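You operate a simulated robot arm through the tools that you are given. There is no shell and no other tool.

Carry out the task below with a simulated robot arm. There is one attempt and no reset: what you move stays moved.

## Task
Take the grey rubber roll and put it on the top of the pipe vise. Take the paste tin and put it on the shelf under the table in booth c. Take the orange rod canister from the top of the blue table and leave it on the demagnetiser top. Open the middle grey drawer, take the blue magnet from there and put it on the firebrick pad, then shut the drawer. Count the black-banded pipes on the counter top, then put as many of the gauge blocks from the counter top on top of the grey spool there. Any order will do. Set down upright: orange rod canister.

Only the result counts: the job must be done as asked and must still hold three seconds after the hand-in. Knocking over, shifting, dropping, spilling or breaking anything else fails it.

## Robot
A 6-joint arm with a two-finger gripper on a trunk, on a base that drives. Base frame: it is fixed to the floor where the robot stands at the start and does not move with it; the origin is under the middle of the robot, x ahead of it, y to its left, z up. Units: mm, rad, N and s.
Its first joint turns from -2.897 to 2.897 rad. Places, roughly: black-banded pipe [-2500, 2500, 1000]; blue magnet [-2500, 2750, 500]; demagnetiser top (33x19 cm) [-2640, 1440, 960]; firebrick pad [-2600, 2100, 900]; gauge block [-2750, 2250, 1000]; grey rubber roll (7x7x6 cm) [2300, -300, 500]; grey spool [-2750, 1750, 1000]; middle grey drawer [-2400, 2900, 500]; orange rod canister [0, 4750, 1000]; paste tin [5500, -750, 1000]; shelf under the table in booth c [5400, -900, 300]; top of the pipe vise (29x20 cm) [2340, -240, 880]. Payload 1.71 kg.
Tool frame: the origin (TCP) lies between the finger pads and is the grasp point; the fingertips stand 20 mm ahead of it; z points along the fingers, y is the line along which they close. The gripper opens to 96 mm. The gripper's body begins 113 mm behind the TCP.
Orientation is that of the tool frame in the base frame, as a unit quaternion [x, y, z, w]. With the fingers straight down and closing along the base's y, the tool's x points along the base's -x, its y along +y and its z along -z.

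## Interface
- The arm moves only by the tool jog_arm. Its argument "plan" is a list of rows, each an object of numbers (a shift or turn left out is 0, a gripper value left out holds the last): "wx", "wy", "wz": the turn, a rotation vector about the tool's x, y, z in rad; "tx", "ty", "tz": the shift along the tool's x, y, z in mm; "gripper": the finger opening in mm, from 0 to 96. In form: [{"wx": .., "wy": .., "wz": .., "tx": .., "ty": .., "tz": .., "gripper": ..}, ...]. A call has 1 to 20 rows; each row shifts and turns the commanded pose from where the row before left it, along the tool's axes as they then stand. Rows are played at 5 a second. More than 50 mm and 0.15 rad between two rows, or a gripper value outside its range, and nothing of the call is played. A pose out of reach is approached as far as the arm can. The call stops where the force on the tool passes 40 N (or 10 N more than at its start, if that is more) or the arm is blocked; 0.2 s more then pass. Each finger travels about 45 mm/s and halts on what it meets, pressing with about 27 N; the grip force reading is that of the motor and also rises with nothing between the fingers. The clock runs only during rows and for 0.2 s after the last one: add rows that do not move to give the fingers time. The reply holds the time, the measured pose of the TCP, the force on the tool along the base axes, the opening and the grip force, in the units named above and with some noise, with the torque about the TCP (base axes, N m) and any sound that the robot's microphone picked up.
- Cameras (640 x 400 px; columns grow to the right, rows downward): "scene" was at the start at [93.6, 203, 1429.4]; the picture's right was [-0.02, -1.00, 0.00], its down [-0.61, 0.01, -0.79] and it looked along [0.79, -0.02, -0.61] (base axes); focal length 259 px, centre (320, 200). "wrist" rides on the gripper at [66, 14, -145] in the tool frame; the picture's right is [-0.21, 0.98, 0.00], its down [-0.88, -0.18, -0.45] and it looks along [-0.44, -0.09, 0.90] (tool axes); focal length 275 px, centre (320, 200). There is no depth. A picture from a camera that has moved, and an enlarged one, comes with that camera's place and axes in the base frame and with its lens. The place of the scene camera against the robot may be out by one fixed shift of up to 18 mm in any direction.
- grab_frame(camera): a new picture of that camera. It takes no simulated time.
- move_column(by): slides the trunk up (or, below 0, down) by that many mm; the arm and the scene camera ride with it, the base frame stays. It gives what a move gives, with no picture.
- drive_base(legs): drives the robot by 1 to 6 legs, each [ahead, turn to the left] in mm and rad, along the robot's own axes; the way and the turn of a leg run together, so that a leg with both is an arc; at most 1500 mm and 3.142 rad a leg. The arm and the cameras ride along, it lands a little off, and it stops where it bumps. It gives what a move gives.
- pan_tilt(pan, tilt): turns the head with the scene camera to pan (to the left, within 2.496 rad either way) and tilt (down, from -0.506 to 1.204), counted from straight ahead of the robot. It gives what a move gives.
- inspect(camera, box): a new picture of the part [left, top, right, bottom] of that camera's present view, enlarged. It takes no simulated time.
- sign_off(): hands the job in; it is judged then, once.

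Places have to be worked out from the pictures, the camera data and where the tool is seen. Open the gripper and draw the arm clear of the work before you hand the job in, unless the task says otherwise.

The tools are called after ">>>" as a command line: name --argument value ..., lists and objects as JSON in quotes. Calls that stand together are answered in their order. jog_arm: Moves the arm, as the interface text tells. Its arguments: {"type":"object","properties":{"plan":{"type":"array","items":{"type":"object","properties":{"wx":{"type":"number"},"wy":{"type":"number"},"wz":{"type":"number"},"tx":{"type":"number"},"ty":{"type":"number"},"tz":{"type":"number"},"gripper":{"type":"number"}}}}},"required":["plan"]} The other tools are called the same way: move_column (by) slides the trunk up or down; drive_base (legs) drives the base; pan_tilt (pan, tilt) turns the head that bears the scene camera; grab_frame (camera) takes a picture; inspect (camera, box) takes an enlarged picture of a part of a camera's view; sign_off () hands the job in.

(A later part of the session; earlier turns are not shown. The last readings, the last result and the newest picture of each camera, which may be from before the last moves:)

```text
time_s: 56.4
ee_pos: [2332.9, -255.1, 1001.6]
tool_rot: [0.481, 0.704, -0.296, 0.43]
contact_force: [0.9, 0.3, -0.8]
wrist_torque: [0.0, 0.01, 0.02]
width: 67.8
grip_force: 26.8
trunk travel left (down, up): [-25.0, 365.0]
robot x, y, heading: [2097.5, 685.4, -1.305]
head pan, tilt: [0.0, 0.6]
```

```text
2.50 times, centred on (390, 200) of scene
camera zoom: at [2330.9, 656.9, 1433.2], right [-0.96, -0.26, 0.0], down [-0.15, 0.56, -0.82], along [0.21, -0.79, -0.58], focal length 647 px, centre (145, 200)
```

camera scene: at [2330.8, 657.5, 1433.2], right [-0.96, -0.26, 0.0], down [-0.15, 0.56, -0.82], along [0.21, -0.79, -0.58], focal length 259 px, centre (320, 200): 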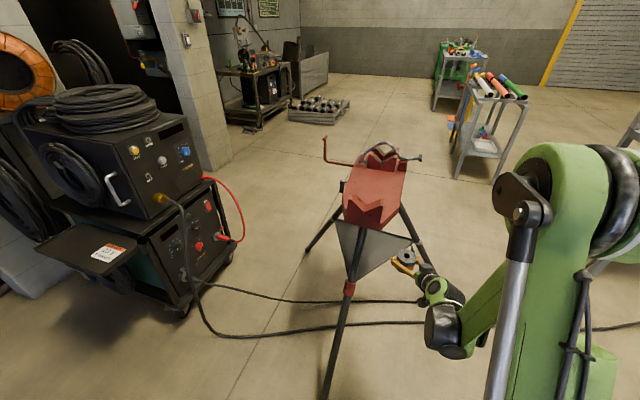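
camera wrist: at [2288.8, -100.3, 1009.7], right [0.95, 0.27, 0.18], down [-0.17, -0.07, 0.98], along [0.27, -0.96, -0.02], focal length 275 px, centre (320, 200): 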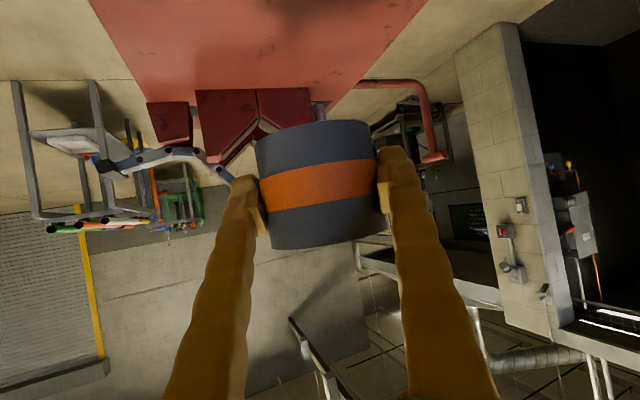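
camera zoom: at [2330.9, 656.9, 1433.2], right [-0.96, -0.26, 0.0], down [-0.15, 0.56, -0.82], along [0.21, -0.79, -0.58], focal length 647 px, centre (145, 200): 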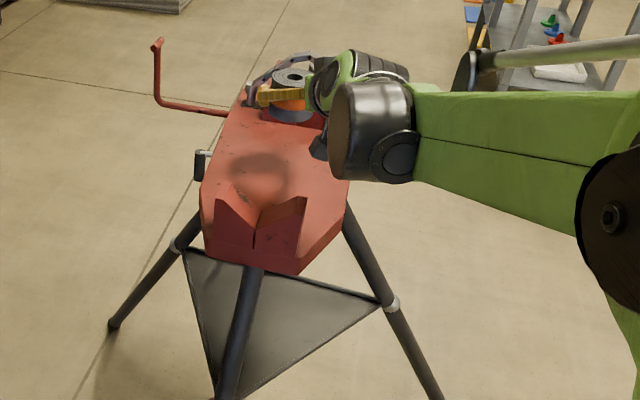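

The roll is over the flat, jaws' base ~y=-384. I lower 65 mm, then continue in small steps until contact.

>>> jog_arm --plan '[{"tx": 19.3, "tz": 9.9}, {"tx": 19.3, "tz": 9.9}, {"tx": 19.3, "tz": 9.9}, {}]'

>>> grab_frame --camera "wrist"

>>> inspect --camera "scene" --box '[330, 120, 430, 220]'

```text
time_s: 57.3
ee_pos: [2330.0, -241.4, 957.1]
tool_rot: [0.478, 0.699, -0.303, 0.437]
contact_force: [-0.5, 2.2, 0.3]
wrist_torque: [0.08, 0.04, -0.02]
width: 67.5
grip_force: 26.7
trunk travel left (down, up): [-25.0, 365.0]
robot x, y, heading: [2096.3, 689.1, -1.305]
head pan, tilt: [0.0, 0.6]
stopped in row 4: the force on the tool passed its limit at 50 N (the readings are from after the stop); the commanded pose is now the measured one
```

```text
taken
camera wrist: at [2286.2, -84.9, 961.9], right [0.95, 0.27, 0.18], down [-0.17, -0.05, 0.98], along [0.27, -0.96, 0.0], focal length 275 px, centre (320, 200)
```

wrist: 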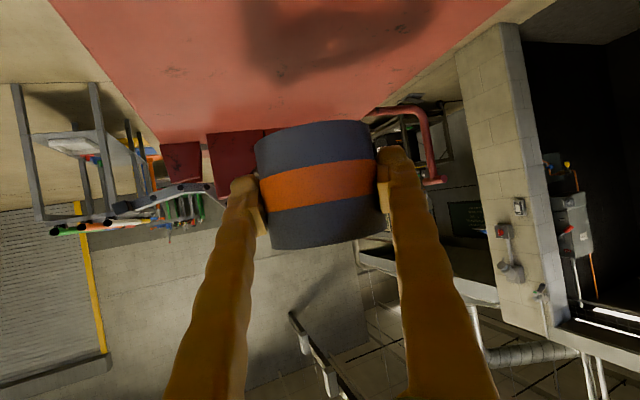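

```text
4.00 times, centred on (380, 170) of scene
camera zoom: at [2329.8, 660.5, 1433.4], right [-0.96, -0.26, 0.0], down [-0.15, 0.56, -0.82], along [0.21, -0.79, -0.58], focal length 1035 px, centre (80, 320)
```

zoom: 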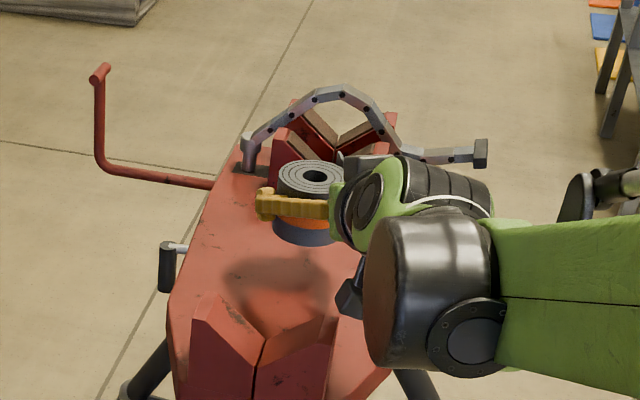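

The wrist camera housing (hanging below the gripper) touched the V-post before the roll landed. I raise again and yaw the tool left by 0.4 rad so the camera passes beside the post.

>>> jog_arm --plan '[{"tx": -20, "tz": -10}, {"tx": -20, "tz": -10}, {"wx": -0.12, "wz": -0.058}, {"wx": -0.12, "wz": -0.058}, {"wx": -0.12, "wz": -0.058}, {}]'

>>> grab_frame --camera "wrist"

>>> inspect --camera "scene" --box '[300, 120, 480, 280]'

```text
time_s: 58.7
ee_pos: [2331.6, -244.1, 997.6]
tool_rot: [0.33, 0.782, -0.208, 0.487]
contact_force: [-0.2, -0.2, -2.2]
wrist_torque: [0.0, -0.01, -0.03]
width: 67.6
grip_force: 26.9
trunk travel left (down, up): [-25.0, 365.0]
robot x, y, heading: [2095.2, 688.6, -1.306]
head pan, tilt: [0.0, 0.6]
```

```text
taken
camera wrist: at [2231.2, -116.9, 1004.3], right [0.77, 0.62, 0.18], down [-0.14, -0.12, 0.98], along [0.63, -0.78, 0.0], focal length 275 px, centre (320, 200)
```

wrist: 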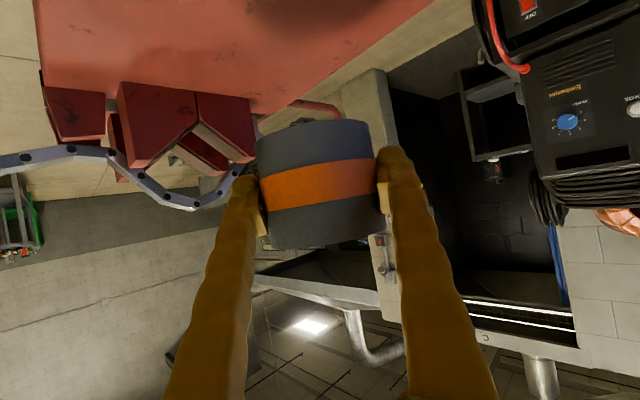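

```text
2.50 times, centred on (390, 200) of scene
camera zoom: at [2330.9, 657.1, 1433.2], right [-0.96, -0.26, 0.0], down [-0.15, 0.56, -0.82], along [0.21, -0.79, -0.58], focal length 647 px, centre (145, 200)
```

zoom: 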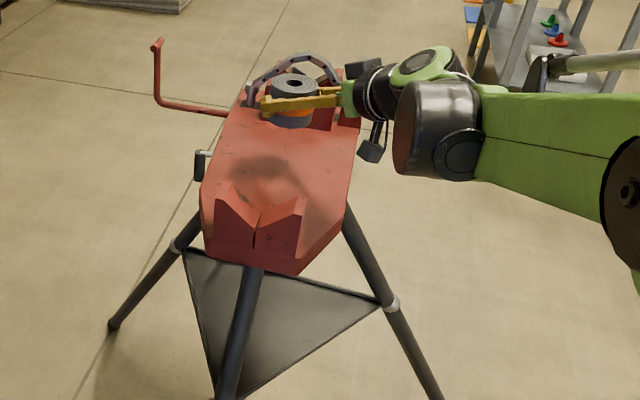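

Vise unchanged. Now the camera is beside the beam; I lower 60 mm.

>>> jog_arm --plan '[{"tx": 18, "tz": 8.8}, {"tx": 18, "tz": 8.8}, {"tx": 18, "tz": 8.8}, {}]'

>>> grab_frame --camera "wrist"

>>> inspect --camera "scene" --box '[330, 120, 430, 220]'

```text
time_s: 59.7
ee_pos: [2330.5, -245.0, 938.3]
tool_rot: [0.331, 0.781, -0.208, 0.487]
contact_force: [0.7, 0.6, -2.0]
wrist_torque: [-0.02, 0.02, -0.02]
width: 67.6
grip_force: 26.3
trunk travel left (down, up): [-25.0, 365.0]
robot x, y, heading: [2093.5, 685.6, -1.307]
head pan, tilt: [0.0, 0.6]
```

```text
taken
camera wrist: at [2230.0, -118.7, 945.2], right [0.77, 0.61, 0.18], down [-0.14, -0.12, 0.98], along [0.63, -0.78, 0.0], focal length 275 px, centre (320, 200)
```

wrist: 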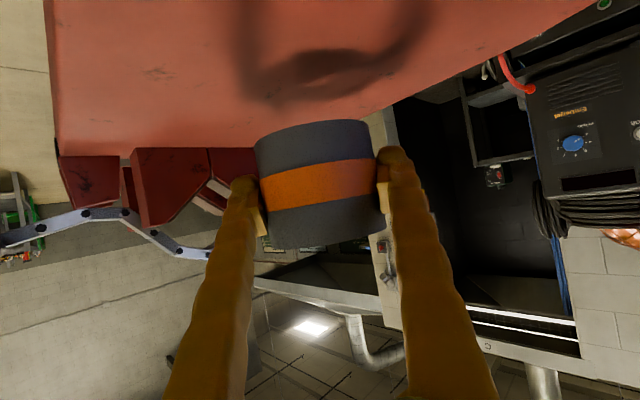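

```text
4.00 times, centred on (380, 170) of scene
camera zoom: at [2330.8, 657.1, 1433.2], right [-0.96, -0.26, 0.0], down [-0.15, 0.56, -0.82], along [0.21, -0.79, -0.58], focal length 1035 px, centre (80, 320)
```

zoom: 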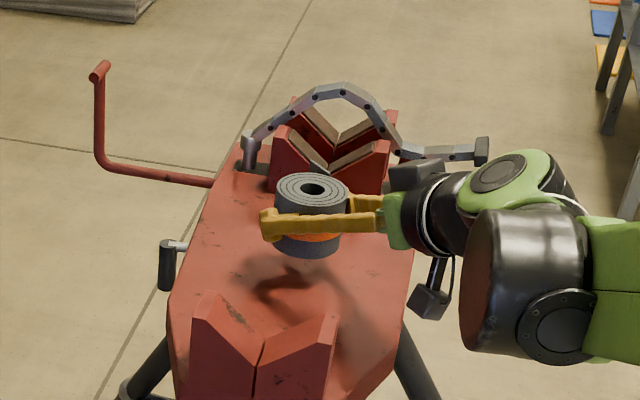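

No contact yet (TCP 938). I lower in small steps toward the expected landing near 919.

>>> jog_arm --plan '[{"tx": 5.4, "tz": 2.65}, {"tx": 3.6, "tz": 1.76}, {"tx": 1.8, "tz": 0.88}, {"tx": 1.8, "tz": 0.88}, {"tx": 1.8, "tz": 0.88}, {}]'

```text
time_s: 61.1
ee_pos: [2330.2, -242.7, 922.3]
tool_rot: [0.332, 0.781, -0.208, 0.486]
contact_force: [-0.3, 0.5, -1.0]
wrist_torque: [0.01, -0.01, 0.03]
width: 67.7
grip_force: 26.7
trunk travel left (down, up): [-25.0, 365.0]
robot x, y, heading: [2090.6, 682.7, -1.306]
head pan, tilt: [0.0, 0.6]
```

>>> inspect --camera "wrist" --box '[220, 60, 420, 260]'

>>> inspect --camera "scene" --box '[360, 140, 420, 200]'

```text
2.00 times, centred on (320, 160) of wrist
camera zoom: at [2230.2, -117.6, 928.2], right [0.77, 0.61, 0.18], down [-0.14, -0.12, 0.98], along [0.63, -0.78, 0.0], focal length 551 px, centre (320, 280)
```

zoom: 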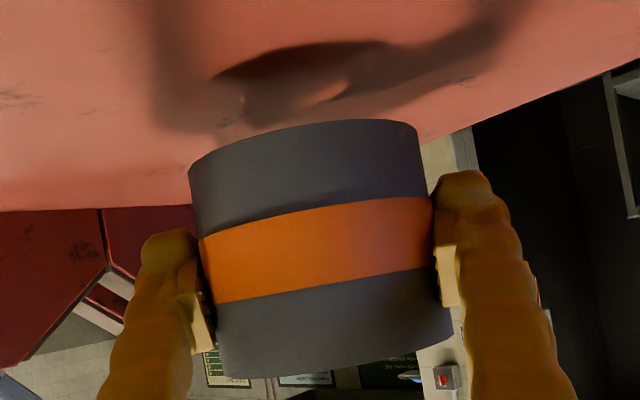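

```text
6.67 times, centred on (390, 170) of scene
camera zoom: at [2330.8, 657.1, 1433.2], right [-0.96, -0.26, 0.0], down [-0.15, 0.56, -0.82], along [0.21, -0.79, -0.58], focal length 1725 px, centre (-147, 400)
```

zoom: 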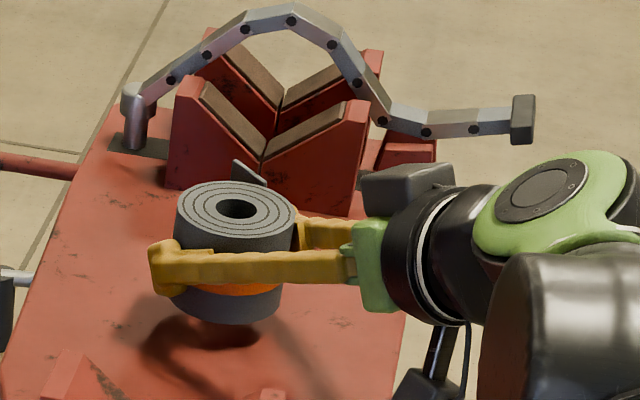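

A gap of about 10–15 mm remains between the roll and its shadow. I continue down in 2 mm steps.

>>> jog_arm --plan '[{"tx": 1.8, "tz": 0.88}, {"tx": 1.8, "tz": 0.88}, {"tx": 1.8, "tz": 0.88}, {"tx": 1.8, "tz": 0.88}, {"tx": 1.8, "tz": 0.88}, {}]'

>>> inspect --camera "scene" --box '[360, 140, 420, 200]'

```text
time_s: 62.5
ee_pos: [2329.9, -244.9, 913.0]
tool_rot: [0.332, 0.781, -0.208, 0.486]
contact_force: [0.8, -0.4, -1.5]
wrist_torque: [0.02, 0.0, -0.02]
width: 67.5
grip_force: 27.1
trunk travel left (down, up): [-25.0, 365.0]
robot x, y, heading: [2093.9, 687.2, -1.301]
head pan, tilt: [0.0, 0.6]
```

```text
6.67 times, centred on (390, 170) of scene
camera zoom: at [2330.8, 657.2, 1433.2], right [-0.96, -0.26, 0.0], down [-0.15, 0.56, -0.82], along [0.21, -0.79, -0.58], focal length 1725 px, centre (-147, 400)
```

zoom: 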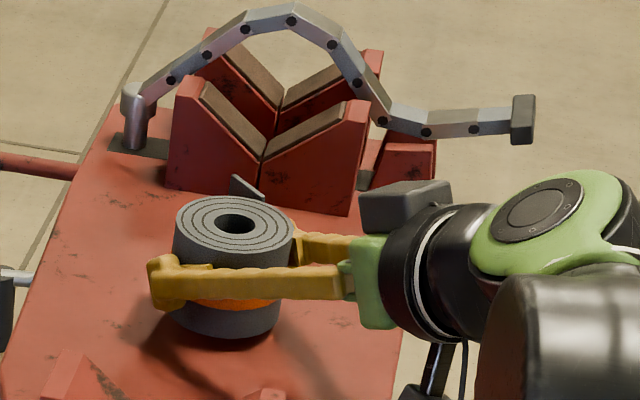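

>>> jog_arm --plan '[{"tx": 1.8, "tz": 0.88}, {"tx": 1.8, "tz": 0.88}, {"tx": 1.8, "tz": 0.88}, {}]'

>>> inspect --camera "scene" --box '[360, 140, 420, 200]'

>>> inspect --camera "wrist" --box '[220, 60, 420, 260]'

```text
time_s: 63.5
ee_pos: [2330.9, -243.0, 906.7]
tool_rot: [0.331, 0.782, -0.208, 0.486]
contact_force: [-0.8, 1.0, -2.3]
wrist_torque: [0.03, -0.01, 0.01]
width: 67.3
grip_force: 26.9
trunk travel left (down, up): [-25.0, 365.0]
robot x, y, heading: [2094.5, 683.2, -1.315]
head pan, tilt: [0.0, 0.6]
```

```text
6.67 times, centred on (390, 170) of scene
camera zoom: at [2330.8, 657.2, 1433.2], right [-0.96, -0.26, 0.0], down [-0.15, 0.56, -0.82], along [0.21, -0.79, -0.58], focal length 1725 px, centre (-147, 400)
```

zoom: 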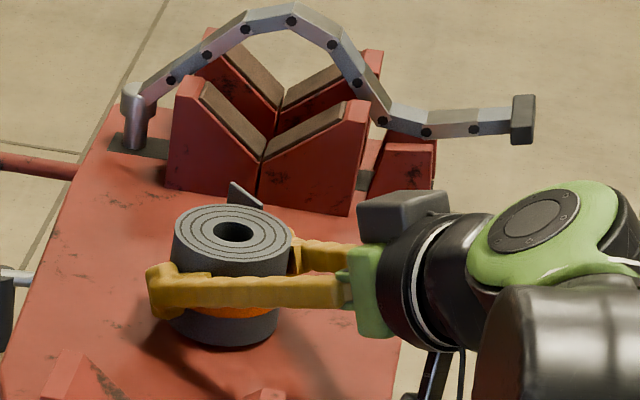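

```text
2.00 times, centred on (320, 160) of wrist
camera zoom: at [2229.9, -117.7, 912.7], right [0.77, 0.61, 0.18], down [-0.14, -0.12, 0.98], along [0.63, -0.78, 0.0], focal length 551 px, centre (320, 280)
```

zoom: 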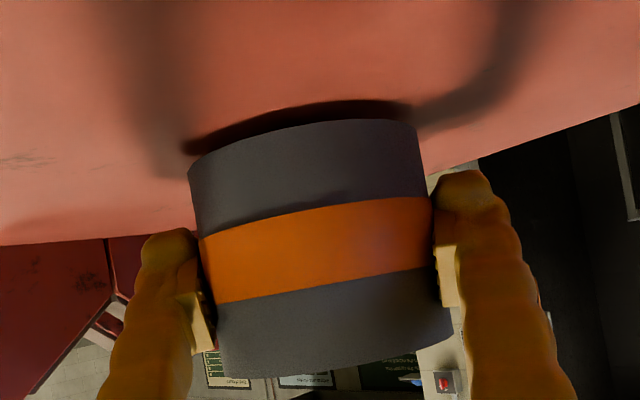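

Only a few mm remain by the shadow; a few more small steps.

>>> jog_arm --plan '[{"tx": 1.35, "tz": 0.66}, {"tx": 1.35, "tz": 0.66}, {"tx": 1.35, "tz": 0.66}, {}]'

>>> inspect --camera "wrist" --box '[220, 60, 420, 260]'

```text
time_s: 64.5
ee_pos: [2331.2, -243.3, 902.9]
tool_rot: [0.331, 0.782, -0.208, 0.486]
contact_force: [0.7, -1.2, 0.0]
wrist_torque: [0.04, 0.05, -0.01]
width: 67.6
grip_force: 27.0
trunk travel left (down, up): [-25.0, 365.0]
robot x, y, heading: [2094.3, 684.4, -1.299]
head pan, tilt: [0.0, 0.6]
```

```text
2.00 times, centred on (320, 160) of wrist
camera zoom: at [2230.5, -117.4, 907.8], right [0.77, 0.61, 0.18], down [-0.14, -0.12, 0.98], along [0.63, -0.78, 0.0], focal length 551 px, centre (320, 280)
```

zoom: 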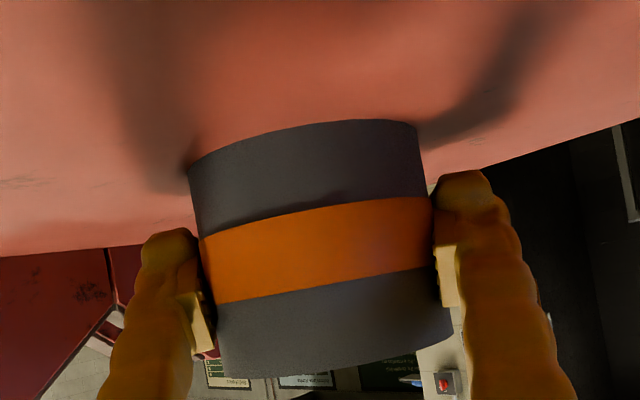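

Contact shadow has closed and the weight reading is gone. One more mm, then release.

>>> jog_arm --plan '[{"tx": 0.9, "tz": 0.44}, {"tx": 0.9, "tz": 0.44}, {}]'

```text
time_s: 65.3
ee_pos: [2331.7, -243.0, 902.2]
tool_rot: [0.331, 0.781, -0.209, 0.487]
contact_force: [3.0, -8.4, 26.0]
wrist_torque: [0.37, -0.05, -0.09]
width: 67.6
grip_force: 26.8
trunk travel left (down, up): [-25.0, 365.0]
robot x, y, heading: [2092.1, 688.5, -1.308]
head pan, tilt: [0.0, 0.6]
```

Firm contact (26 N). I ease up 1 mm and open the fingers.

>>> jog_arm --plan '[{"tx": -0.9, "tz": -0.44}, {"gripper": 75}, {"gripper": 85}, {"gripper": 96}, {}, {}]'

>>> inspect --camera "scene" --box '[360, 140, 420, 200]'

```text
time_s: 66.7
ee_pos: [2330.6, -245.3, 902.1]
tool_rot: [0.332, 0.781, -0.208, 0.486]
contact_force: [0.1, -0.3, 0.4]
wrist_torque: [-0.03, 0.02, 0.0]
width: 96.2
grip_force: 0.0
trunk travel left (down, up): [-25.0, 365.0]
robot x, y, heading: [2091.6, 687.9, -1.31]
head pan, tilt: [0.0, 0.6]
```

```text
6.67 times, centred on (390, 170) of scene
camera zoom: at [2330.8, 657.3, 1433.2], right [-0.96, -0.26, 0.0], down [-0.15, 0.56, -0.82], along [0.21, -0.79, -0.58], focal length 1725 px, centre (-147, 400)
```

zoom: 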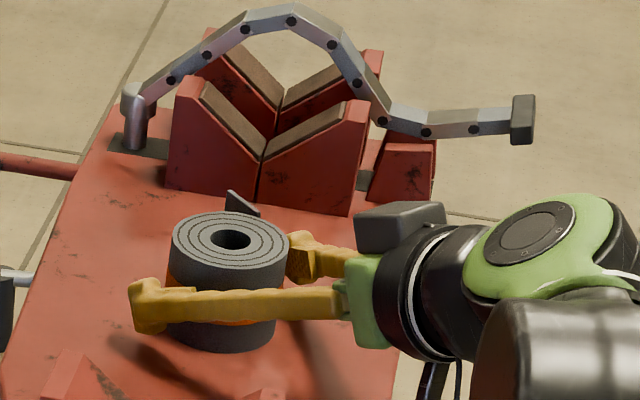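

Released. I lift straight up (fingers clear the sides by ~13 mm), then draw back.

>>> jog_arm --plan '[{"tx": -18, "tz": -8.8}, {"tx": -36, "tz": -17.6}, {"tx": -36, "tz": -17.6}, {"tz": -48}, {"tz": -48}, {"tz": -48}, {"tz": -48}, {}]'

>>> grab_frame --camera "scene"

>>> grab_frame --camera "wrist"

```text
time_s: 68.5
ee_pos: [2212.3, -116.5, 1084.2]
tool_rot: [0.331, 0.781, -0.209, 0.486]
contact_force: [-0.5, -0.6, -0.4]
wrist_torque: [-0.02, 0.03, -0.03]
width: 96.1
grip_force: 0.1
trunk travel left (down, up): [-25.0, 365.0]
robot x, y, heading: [2091.5, 683.7, -1.309]
head pan, tilt: [0.0, 0.6]
```

```text
taken
camera scene: at [2330.7, 657.8, 1433.2], right [-0.96, -0.26, 0.0], down [-0.15, 0.56, -0.82], along [0.21, -0.79, -0.58], focal length 259 px, centre (320, 200)
```

scene: 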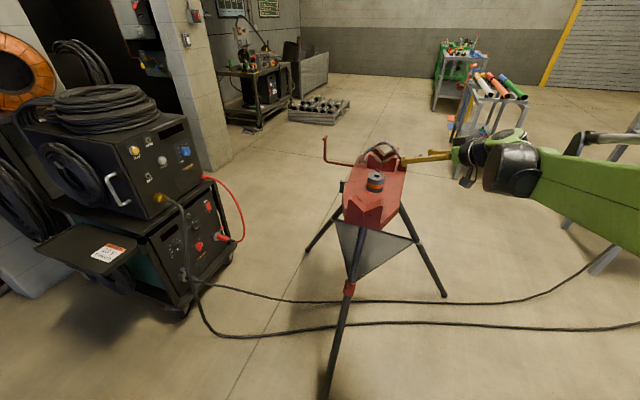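

```text
taken
camera wrist: at [2111.8, 8.3, 1090.1], right [0.77, 0.61, 0.18], down [-0.14, -0.12, 0.98], along [0.63, -0.78, 0.0], focal length 275 px, centre (320, 200)
```

wrist: 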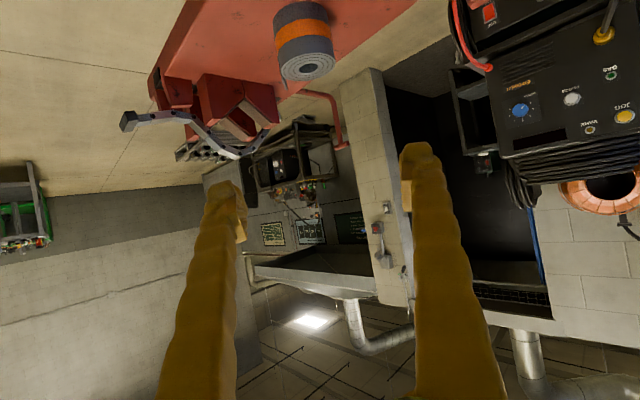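

The roll stands on the vise top. Next is the paste tin in booth c; I look that way from here.

>>> pan_tilt --pan 0.8 --tilt 0.2

>>> grab_frame --camera "scene"

>>> pan_tilt --pan 0.0 --tilt 0.2

>>> grab_frame --camera "scene"

```text
time_s: 69.7
ee_pos: [2213.3, -118.6, 1085.1]
tool_rot: [0.33, 0.781, -0.208, 0.487]
contact_force: [0.0, 0.6, -0.3]
wrist_torque: [0.03, -0.03, 0.0]
width: 96.0
grip_force: 0.0
trunk travel left (down, up): [-25.0, 365.0]
robot x, y, heading: [2090.2, 685.5, -1.304]
head pan, tilt: [0.799, 0.201]
```

```text
taken
camera scene: at [2389.2, 697.0, 1470.3], right [-0.49, -0.87, -0.01], down [-0.18, 0.11, -0.98], along [0.86, -0.47, -0.21], focal length 259 px, centre (320, 200)
```

scene: 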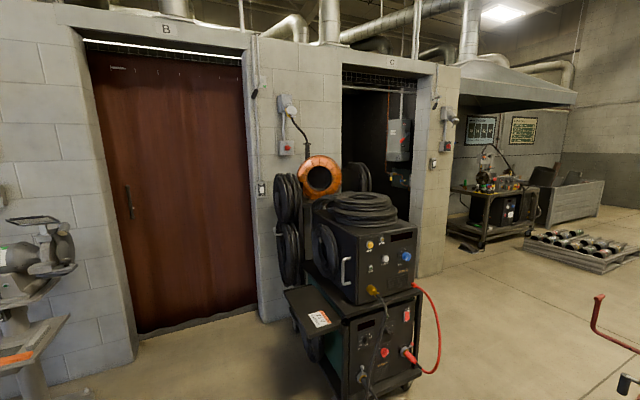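

```text
time_s: 70.8
ee_pos: [2212.1, -119.0, 1084.5]
tool_rot: [0.331, 0.781, -0.209, 0.487]
contact_force: [-0.6, -0.1, 0.3]
wrist_torque: [-0.01, 0.02, 0.03]
width: 96.0
grip_force: 0.1
trunk travel left (down, up): [-25.0, 365.0]
robot x, y, heading: [2093.8, 688.1, -1.304]
head pan, tilt: [0.0, 0.201]
```

```text
taken
camera scene: at [2332.2, 652.3, 1469.9], right [-0.96, -0.26, 0.0], down [-0.06, 0.21, -0.98], along [0.26, -0.94, -0.21], focal length 259 px, centre (320, 200)
```

scene: 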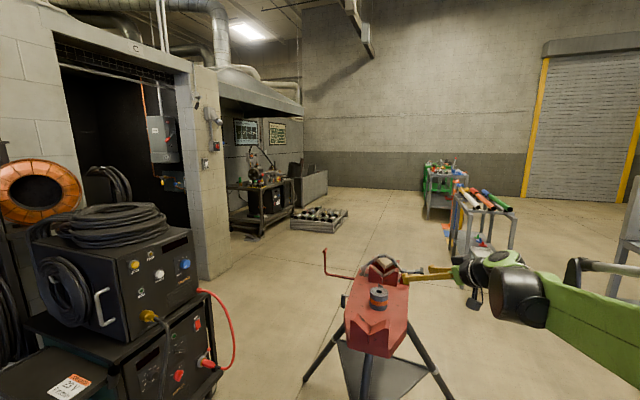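

Booth C is the right-hand opening (y≈−560…−1490 at x≈4250), with the welder partly in front. I first fold the arm into a compact travel pose: back off, point the tool down and align it with the base.

>>> jog_arm --plan '[{"tx": 19.8, "tz": -40.5}, {"tx": 19.8, "tz": -40.5}, {"tx": 19.8, "tz": -40.5}, {"tx": 19.8, "tz": -40.5}, {"wy": 0.139}, {"wy": 0.139}, {"wy": 0.139}, {"wy": 0.139}, {"wy": 0.139}, {"wy": 0.139}, {"wy": 0.139}, {"wy": 0.139}, {"wz": 0.125}, {"wz": 0.125}, {"wz": 0.125}, {"wz": 0.125}, {}]'

```text
time_s: 74.4
ee_pos: [2086.2, 10.6, 1086.9]
tool_rot: [0.608, 0.794, -0.001, 0.003]
contact_force: [-0.6, -0.8, 0.1]
wrist_torque: [-0.01, -0.02, -0.01]
width: 96.0
grip_force: 0.0
trunk travel left (down, up): [-25.0, 365.0]
robot x, y, heading: [2090.6, 687.4, -1.308]
head pan, tilt: [0.0, 0.201]
```

Tool vertical and aligned. Now centre it and pull it in to about 480 mm.

>>> jog_arm --plan '[{"ty": 46}, {"ty": 46}, {"ty": 46}, {"ty": 43}, {"tx": 48}, {"tx": 48}, {"tx": 48}, {"tx": 20}, {}]'

```text
time_s: 76.4
ee_pos: [2219.6, 218.3, 1085.2]
tool_rot: [0.607, 0.794, -0.001, 0.002]
contact_force: [-0.2, -0.6, 0.3]
wrist_torque: [-0.02, 0.01, -0.01]
width: 96.0
grip_force: 0.1
trunk travel left (down, up): [-25.0, 365.0]
robot x, y, heading: [2092.0, 686.3, -1.302]
head pan, tilt: [0.0, 0.201]
```

Compact now. I drive around the west side of the vise and line up with booth C's opening.

>>> drive_base --legs '[[0, -1.029], [1222, 0], [0, 1.005], [1031, 0], [0, 1.391], [800, 0]]'

>>> grab_frame --camera "scene"

```text
time_s: 109.8
ee_pos: [2807.5, -1140.2, 1084.7]
tool_rot: [-0.044, 0.999, 0.0, 0.004]
contact_force: [-0.3, 0.1, -0.2]
wrist_torque: [0.01, -0.01, 0.0]
width: 95.9
grip_force: 0.0
trunk travel left (down, up): [-25.0, 365.0]
robot x, y, heading: [2327.0, -1179.7, 0.086]
head pan, tilt: [0.0, 0.201]
```

```text
taken
camera scene: at [2406.1, -970.2, 1469.9], right [0.09, -1.0, 0.0], down [-0.21, -0.02, -0.98], along [0.97, 0.09, -0.21], focal length 259 px, centre (320, 200)
```

scene: 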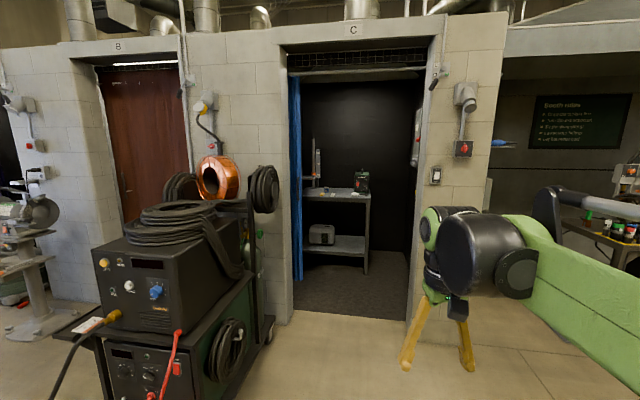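

Booth C's interior with its table is visible. I zoom in.

>>> inspect --camera "scene" --box '[280, 130, 440, 320]'

>>> inspect --camera "scene" --box '[295, 170, 385, 280]'

```text
2.11 times, centred on (360, 225) of scene
camera zoom: at [2406.1, -970.2, 1469.9], right [0.09, -1.0, 0.0], down [-0.21, -0.02, -0.98], along [0.97, 0.09, -0.21], focal length 545 px, centre (236, 147)
```

zoom: 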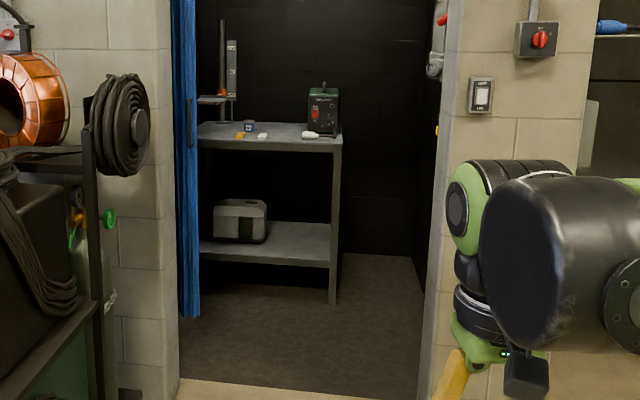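

```text
3.64 times, centred on (340, 225) of scene
camera zoom: at [2406.1, -970.2, 1469.9], right [0.09, -1.0, 0.0], down [-0.21, -0.02, -0.98], along [0.97, 0.09, -0.21], focal length 941 px, centre (247, 109)
```

zoom: 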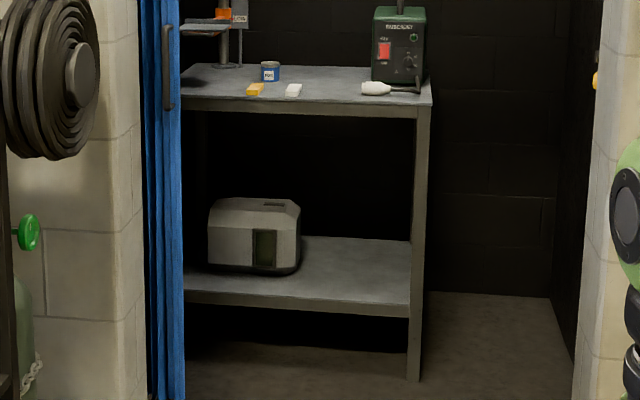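

The paste tin is the small blue-labelled tin near (5508,−760); the table front is at x≈5170 with the top at z≈900, and the shelf top is at z≈265 with free space at its right. I check my own base's footprint before driving into the opening.

>>> pan_tilt --pan 1.57 --tilt 1.2

>>> grab_frame --camera "scene"

>>> pan_tilt --pan 0.0 --tilt 1.2

>>> grab_frame --camera "scene"

```text
time_s: 111.4
ee_pos: [2790.1, -1142.3, 1093.5]
tool_rot: [-0.043, 0.999, 0.0, 0.011]
contact_force: [-1.1, -0.6, 0.0]
wrist_torque: [0.0, -0.12, 0.02]
width: 96.3
grip_force: 0.1
trunk travel left (down, up): [-25.0, 365.0]
robot x, y, heading: [2323.2, -1184.8, 0.086]
head pan, tilt: [1.571, 1.201]
```

```text
taken
camera scene: at [2302.3, -923.1, 1389.9], right [1.0, 0.09, -0.01], down [0.08, -0.93, -0.36], along [-0.04, 0.36, -0.93], focal length 259 px, centre (320, 200)
```

scene: 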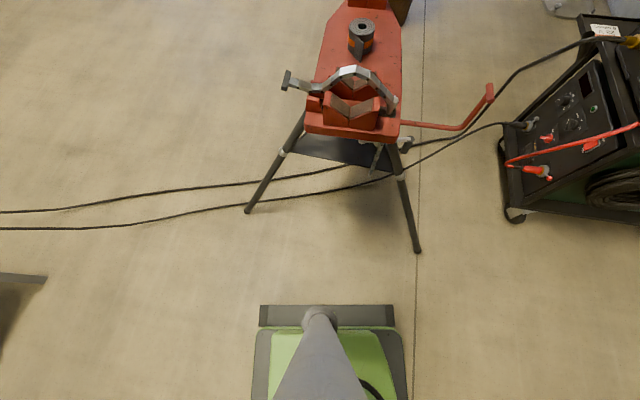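

```text
time_s: 113.1
ee_pos: [2791.8, -1142.2, 1091.8]
tool_rot: [-0.044, 0.999, 0.001, 0.01]
contact_force: [-0.2, -1.0, 0.4]
wrist_torque: [-0.01, 0.05, -0.01]
width: 96.1
grip_force: 0.2
trunk travel left (down, up): [-25.0, 365.0]
robot x, y, heading: [2324.7, -1182.6, 0.08]
head pan, tilt: [0.0, 1.201]
```

```text
taken
camera scene: at [2367.8, -973.5, 1389.1], right [0.09, -1.0, 0.0], down [-0.93, -0.08, -0.35], along [0.35, 0.03, -0.94], focal length 259 px, centre (320, 200)
```

scene: 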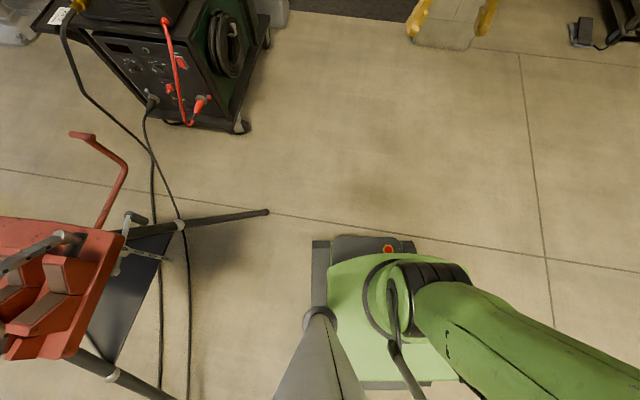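

The base is roughly 600×490 mm, so the ~930 mm opening is fine. I drive to about (4500,−1060) in the doorway.

>>> drive_base --legs '[[0, -0.022], [1200, 0]]'

>>> pan_tilt --pan 0.0 --tilt 0.35

>>> grab_frame --camera "scene"

```text
time_s: 121.9
ee_pos: [4016.1, -1096.7, 1091.3]
tool_rot: [-0.022, 1.0, 0.001, 0.01]
contact_force: [0.6, -0.8, 0.7]
wrist_torque: [0.02, -0.01, -0.01]
width: 96.3
grip_force: 0.0
trunk travel left (down, up): [-25.0, 365.0]
robot x, y, heading: [3548.3, -1113.6, 0.045]
head pan, tilt: [0.0, 1.201]
```

```text
time_s: 123.0
ee_pos: [3991.3, -1097.9, 1102.6]
tool_rot: [-0.022, 1.0, 0.001, 0.02]
contact_force: [-0.2, 0.2, -1.3]
wrist_torque: [-0.01, -0.07, 0.0]
width: 96.2
grip_force: 0.2
trunk travel left (down, up): [-25.0, 365.0]
robot x, y, heading: [3549.8, -1114.0, 0.037]
head pan, tilt: [0.0, 0.351]
```

```text
taken
camera scene: at [3620.1, -907.1, 1456.8], right [0.04, -1.0, 0.0], down [-0.35, -0.01, -0.94], along [0.94, 0.04, -0.35], focal length 259 px, centre (320, 200)
```

scene: 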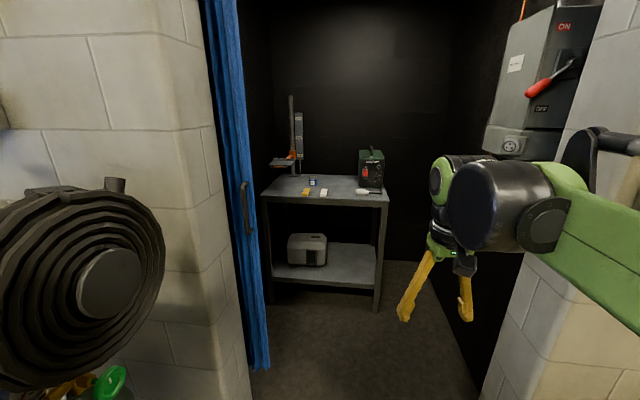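

The electrical box on the right jamb (y<−1340) suggests passing slightly left. I drive on to about (4500,−1000).

>>> drive_base --legs '[[0, 0.078], [930, 0], [0, -0.05]]'

>>> pan_tilt --pan 0.15 --tilt 0.6

>>> grab_frame --camera "scene"

>>> grab_frame --camera "wrist"

```text
time_s: 130.5
ee_pos: [4901.0, -979.5, 1099.0]
tool_rot: [-0.033, 0.999, 0.001, 0.016]
contact_force: [-0.1, -0.3, 0.1]
wrist_torque: [-0.04, -0.01, 0.0]
width: 95.9
grip_force: 0.0
trunk travel left (down, up): [-25.0, 365.0]
robot x, y, heading: [4447.7, -1006.3, 0.069]
head pan, tilt: [0.0, 0.351]
```

```text
time_s: 131.3
ee_pos: [4884.6, -981.0, 1103.9]
tool_rot: [-0.033, 0.999, 0.001, 0.024]
contact_force: [-0.6, 0.2, 0.2]
wrist_torque: [0.03, -0.02, -0.02]
width: 96.0
grip_force: 0.1
trunk travel left (down, up): [-25.0, 365.0]
robot x, y, heading: [4450.2, -1007.3, 0.069]
head pan, tilt: [0.15, 0.6]
```

```text
taken
camera scene: at [4488.8, -787.3, 1434.9], right [0.21, -0.98, 0.0], down [-0.54, -0.12, -0.83], along [0.81, 0.18, -0.55], focal length 259 px, centre (320, 200)
```

scene: 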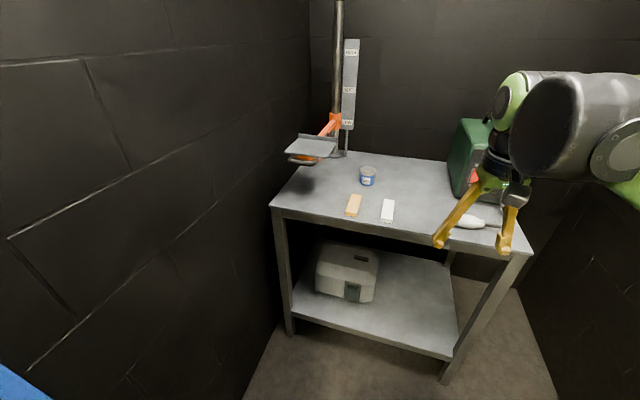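

```text
taken
camera wrist: at [4811.8, -969.1, 1247.0], right [0.14, 0.99, 0.01], down [0.86, -0.13, 0.49], along [0.48, -0.06, -0.87], focal length 275 px, centre (320, 200)
```

wrist: 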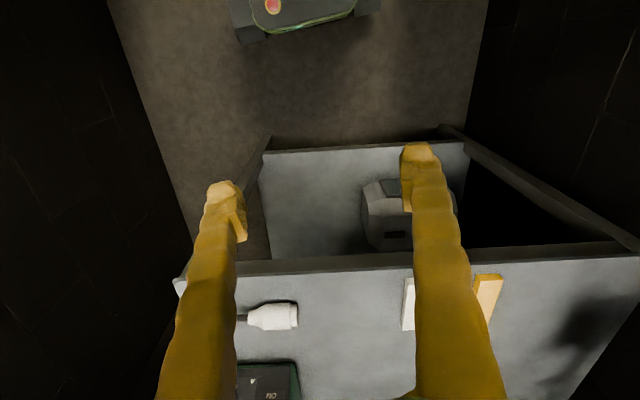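

Good view: table front x≈5170, tin near (5450–5500,−770). I zoom in on the tin and the shelf.

>>> inspect --camera "scene" --box '[330, 150, 410, 200]'

>>> inspect --camera "scene" --box '[270, 220, 470, 380]'

```text
8.00 times, centred on (370, 175) of scene
camera zoom: at [4488.8, -787.3, 1434.9], right [0.21, -0.98, 0.0], down [-0.54, -0.12, -0.83], along [0.81, 0.18, -0.55], focal length 2070 px, centre (-80, 400)
```

zoom: 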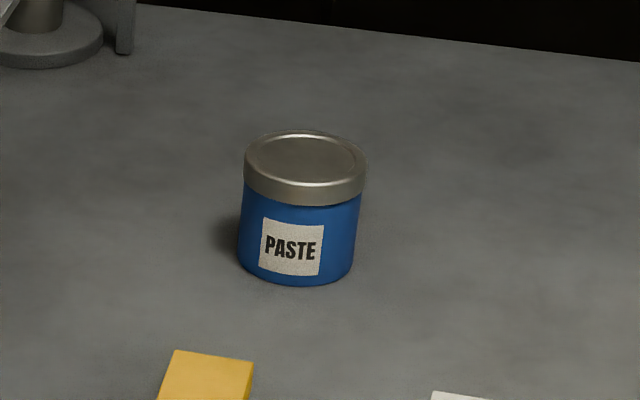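

```text
2.50 times, centred on (370, 300) of scene
camera zoom: at [4488.8, -787.3, 1434.9], right [0.21, -0.98, 0.0], down [-0.54, -0.12, -0.83], along [0.81, 0.18, -0.55], focal length 647 px, centre (195, -50)
```

zoom: 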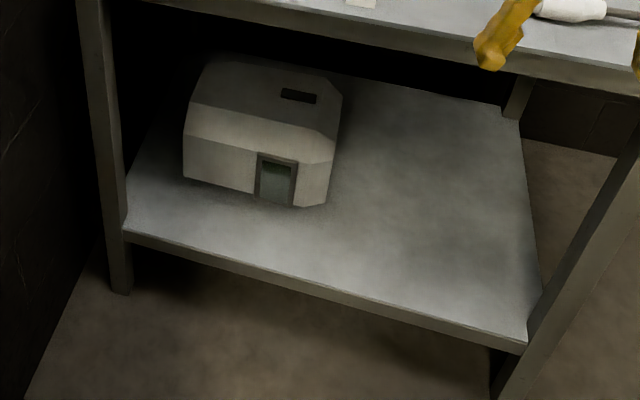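

The tin is ~65 mm wide and ~60 mm tall. I drive 130 mm closer, then tilt the tool 45° forward and yaw it toward the tin.

>>> drive_base --legs '[[130, 0]]'

>>> jog_arm --plan '[{"wy": -0.13}, {"wy": -0.13}, {"wy": -0.13}, {"wy": -0.13}, {"wy": -0.13}, {"wy": -0.13}, {"wx": -0.098, "wz": -0.0995}, {}]'

>>> grab_frame --camera "wrist"

>>> grab_frame --camera "scene"

```text
time_s: 132.8
ee_pos: [5015.5, -968.6, 1103.5]
tool_rot: [-0.035, 0.999, 0.001, 0.024]
contact_force: [-0.2, 0.4, -1.1]
wrist_torque: [-0.05, -0.07, 0.0]
width: 96.1
grip_force: 0.1
trunk travel left (down, up): [-25.0, 365.0]
robot x, y, heading: [4574.7, -997.4, 0.067]
head pan, tilt: [0.15, 0.6]
```

```text
time_s: 134.6
ee_pos: [5008.2, -969.7, 1107.9]
tool_rot: [-0.098, 0.909, 0.039, 0.403]
contact_force: [0.4, -0.4, 0.6]
wrist_torque: [0.0, 0.04, -0.01]
width: 96.0
grip_force: 0.2
trunk travel left (down, up): [-25.0, 365.0]
robot x, y, heading: [4579.2, -993.3, 0.067]
head pan, tilt: [0.15, 0.6]
```

```text
taken
camera wrist: at [4857.1, -984.8, 1156.9], right [-0.07, 0.99, 0.14], down [0.29, -0.12, 0.95], along [0.95, 0.11, -0.28], focal length 275 px, centre (320, 200)
```

wrist: 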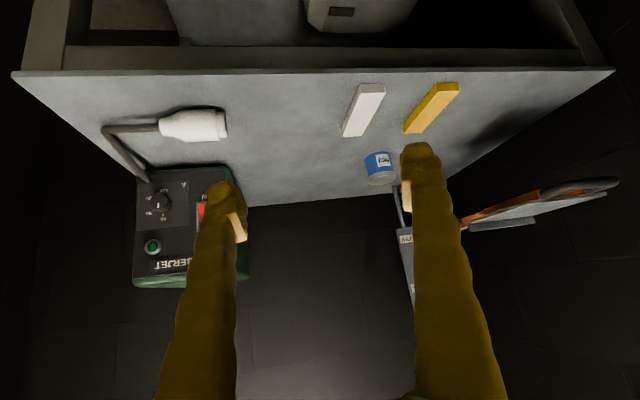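

```text
taken
camera scene: at [4640.4, -776.7, 1434.0], right [0.22, -0.98, 0.0], down [-0.56, -0.12, -0.82], along [0.8, 0.18, -0.57], focal length 259 px, centre (320, 200)
```

scene: 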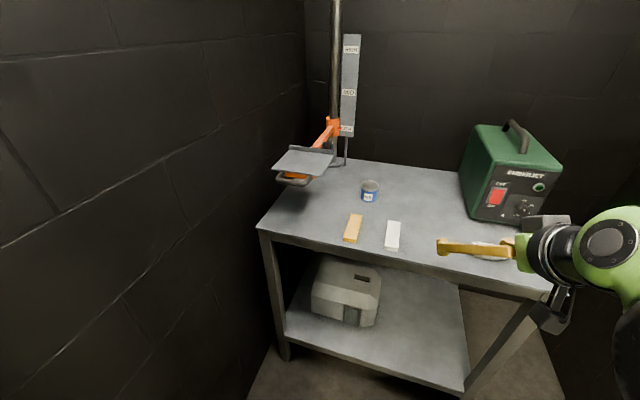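

Tin estimated near (5420,−777). I move to a pre-grasp about 150 mm short of it, still high, and re-measure.

>>> jog_arm --plan '[{"tx": -23, "ty": 15.4, "tz": 37.3}, {"tx": -23, "ty": 15.4, "tz": 37.3}, {"tx": -23, "ty": 15.4, "tz": 37.3}, {"tx": -23, "ty": 15.4, "tz": 37.3}, {"tx": -23, "ty": 15.4, "tz": 37.3}, {"tx": -23, "ty": 15.4, "tz": 37.3}, {}]'

>>> grab_frame --camera "wrist"

>>> grab_frame --camera "scene"

```text
time_s: 136.2
ee_pos: [5234.6, -826.8, 1060.6]
tool_rot: [-0.098, 0.908, 0.039, 0.407]
contact_force: [-0.5, -0.4, 0.2]
wrist_torque: [-0.02, 0.0, 0.03]
width: 96.0
grip_force: 0.0
trunk travel left (down, up): [-25.0, 365.0]
robot x, y, heading: [4575.9, -997.2, 0.076]
head pan, tilt: [0.15, 0.6]
```

```text
taken
camera wrist: at [5082.5, -843.4, 1109.6], right [-0.07, 0.99, 0.14], down [0.28, -0.12, 0.95], along [0.96, 0.11, -0.27], focal length 275 px, centre (320, 200)
```

wrist: 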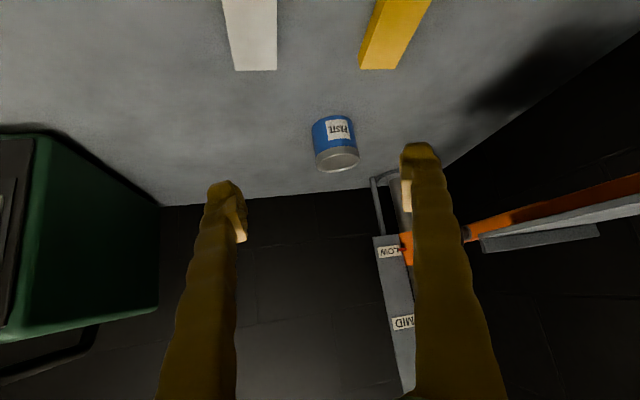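

```text
taken
camera scene: at [4655.5, -775.7, 1433.3], right [0.22, -0.98, 0.0], down [-0.56, -0.12, -0.82], along [0.8, 0.18, -0.58], focal length 259 px, centre (320, 200)
```

scene: 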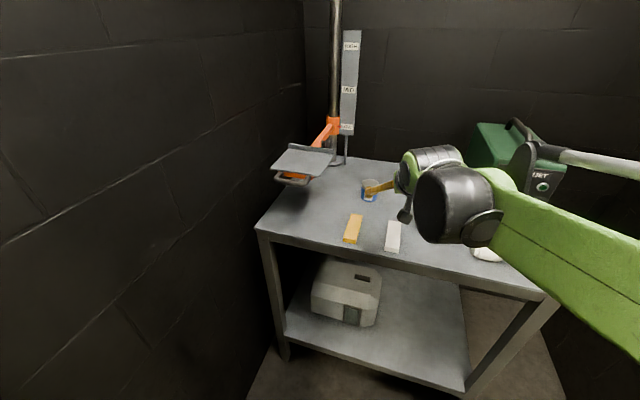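

Two wrist rays agree: tin centre ≈ (5433,−770,929). I line up on the tool axis and go down along it to about 45 mm from the grasp point, then check.

>>> jog_arm --plan '[{"tx": -21, "ty": 7.6, "tz": 23.4}, {"tx": -21, "ty": 7.6, "tz": 23.4}, {"tz": 48}, {"tz": 48}, {"tz": 48}, {}]'

>>> grab_frame --camera "wrist"

>>> inspect --camera "scene" --box '[320, 140, 460, 250]'

```text
time_s: 137.6
ee_pos: [5398.6, -777.4, 966.3]
tool_rot: [-0.098, 0.908, 0.039, 0.405]
contact_force: [1.3, -0.2, -0.4]
wrist_torque: [0.03, 0.0, -0.01]
width: 96.0
grip_force: 0.0
trunk travel left (down, up): [-25.0, 365.0]
robot x, y, heading: [4577.5, -1001.4, 0.075]
head pan, tilt: [0.15, 0.6]
```

```text
taken
camera wrist: at [5246.3, -793.3, 1015.6], right [-0.07, 0.99, 0.14], down [0.28, -0.12, 0.95], along [0.96, 0.11, -0.27], focal length 275 px, centre (320, 200)
```

wrist: 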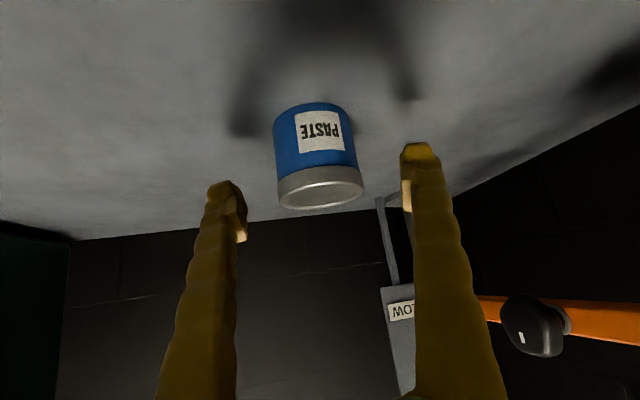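

```text
3.64 times, centred on (390, 195) of scene
camera zoom: at [4656.6, -775.5, 1433.2], right [0.22, -0.98, 0.0], down [-0.56, -0.12, -0.82], along [0.8, 0.18, -0.58], focal length 941 px, centre (66, 218)
```

zoom: 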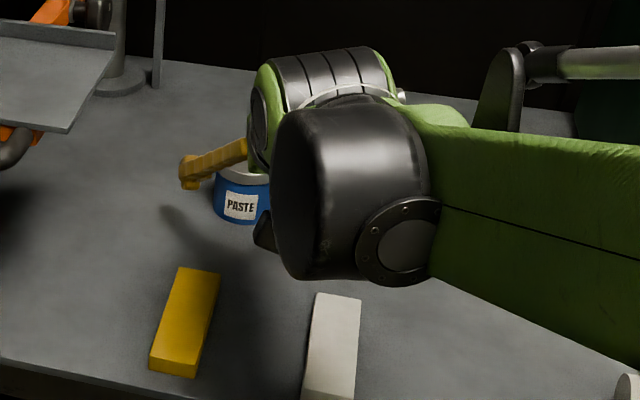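

Well centred. I advance the last 46 mm along the axis and close.

>>> jog_arm --plan '[{"tz": 24}, {"tz": 22}, {}, {"gripper": 50}, {}, {}, {}, {}]'

>>> grab_frame --camera "wrist"

```text
time_s: 139.4
ee_pos: [5433.1, -770.2, 935.0]
tool_rot: [-0.098, 0.908, 0.039, 0.405]
contact_force: [1.0, 0.8, 1.4]
wrist_torque: [0.05, -0.01, 0.0]
width: 64.4
grip_force: 26.3
trunk travel left (down, up): [-25.0, 365.0]
robot x, y, heading: [4577.0, -999.1, 0.074]
head pan, tilt: [0.15, 0.6]
```

```text
taken
camera wrist: at [5281.9, -787.7, 983.8], right [-0.07, 0.99, 0.14], down [0.28, -0.12, 0.95], along [0.96, 0.11, -0.27], focal length 275 px, centre (320, 200)
```

wrist: 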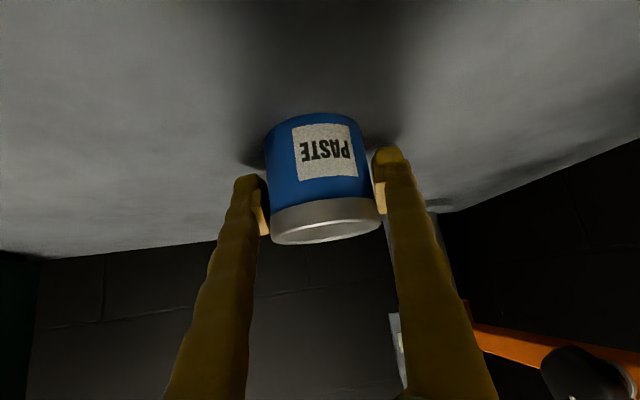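

Tin gripped (64 mm). I lift 120 mm and retract it clear of the table front.

>>> jog_arm --plan '[{"tx": -14.9, "tz": -13.4}, {"tx": -29.8, "tz": -26.7}, {"tx": -29.8, "tz": -26.7}, {"tx": -14.9, "tz": -13.4}, {"tx": 30.7, "tz": -34.2}, {"tx": 30.7, "tz": -34.2}, {"tx": 30.7, "tz": -34.2}, {"tx": 30.7, "tz": -34.2}, {"tx": 30.7, "tz": -34.2}, {"tx": 30.7, "tz": -34.2}, {"tx": 30.7, "tz": -34.2}, {"tx": 30.7, "tz": -34.2}, {"tx": 30.7, "tz": -34.2}, {}]'

>>> grab_frame --camera "wrist"

>>> grab_frame --camera "scene"

```text
time_s: 142.4
ee_pos: [5017.7, -856.0, 1056.5]
tool_rot: [-0.098, 0.906, 0.039, 0.409]
contact_force: [0.6, 0.7, -1.4]
wrist_torque: [0.03, -0.04, -0.03]
width: 64.2
grip_force: 27.1
trunk travel left (down, up): [-25.0, 365.0]
robot x, y, heading: [4577.2, -999.3, 0.074]
head pan, tilt: [0.15, 0.6]
```

```text
taken
camera wrist: at [4866.7, -872.6, 1103.9], right [-0.07, 0.99, 0.14], down [0.28, -0.12, 0.95], along [0.96, 0.11, -0.27], focal length 275 px, centre (320, 200)
```

wrist: 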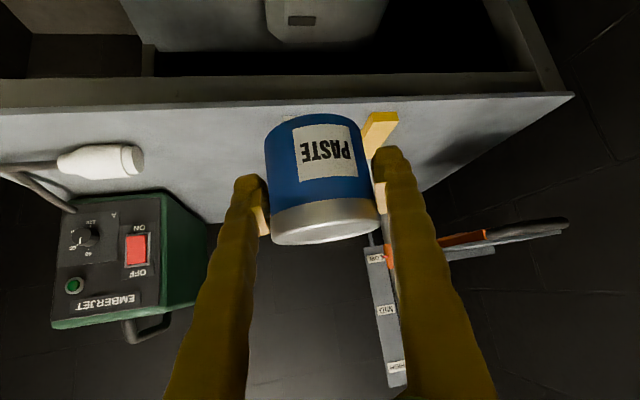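

```text
taken
camera scene: at [4633.6, -777.0, 1434.3], right [0.22, -0.98, 0.0], down [-0.55, -0.12, -0.83], along [0.81, 0.18, -0.56], focal length 259 px, centre (320, 200)
```

scene: 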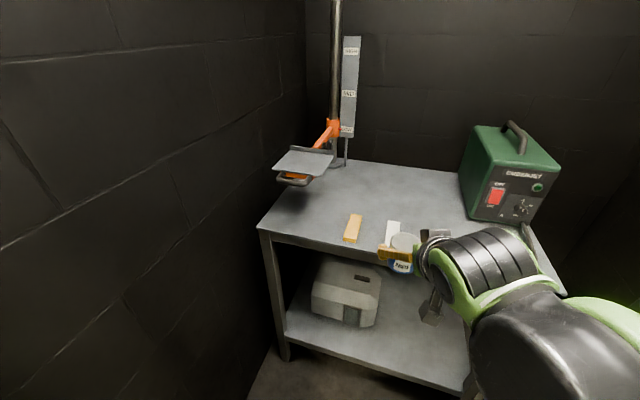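

Holding the tin clear of the table, I back the base up 350 mm so the arm can go low in front of the shelf.

>>> drive_base --legs '[[-350, 0]]'

>>> jog_arm --plan '[{"tx": -20.4, "ty": -32.3, "tz": 22.7}, {"tx": -20.4, "ty": -32.3, "tz": 22.7}, {"tx": -20.4, "ty": -32.3, "tz": 22.7}, {"tx": -20.4, "ty": -32.3, "tz": 22.7}, {"tx": -20.4, "ty": -32.3, "tz": 22.7}, {"tx": -20.4, "ty": -32.3, "tz": 22.7}, {"tx": -20.4, "ty": -32.3, "tz": 22.7}, {"tx": -20.4, "ty": -32.3, "tz": 22.7}, {}]'

```text
time_s: 145.3
ee_pos: [4683.0, -879.3, 1053.9]
tool_rot: [-0.1, 0.907, 0.04, 0.406]
contact_force: [-0.6, 0.1, -1.0]
wrist_torque: [0.01, 0.02, -0.03]
width: 64.1
grip_force: 26.9
trunk travel left (down, up): [-25.0, 365.0]
robot x, y, heading: [4234.6, -1026.6, 0.078]
head pan, tilt: [0.15, 0.6]
```

```text
time_s: 147.3
ee_pos: [4985.4, -1080.3, 1047.4]
tool_rot: [-0.099, 0.909, 0.039, 0.402]
contact_force: [0.4, -0.2, -1.4]
wrist_torque: [0.0, 0.05, 0.01]
width: 63.9
grip_force: 27.0
trunk travel left (down, up): [-25.0, 365.0]
robot x, y, heading: [4238.0, -1023.2, 0.075]
head pan, tilt: [0.15, 0.6]
```

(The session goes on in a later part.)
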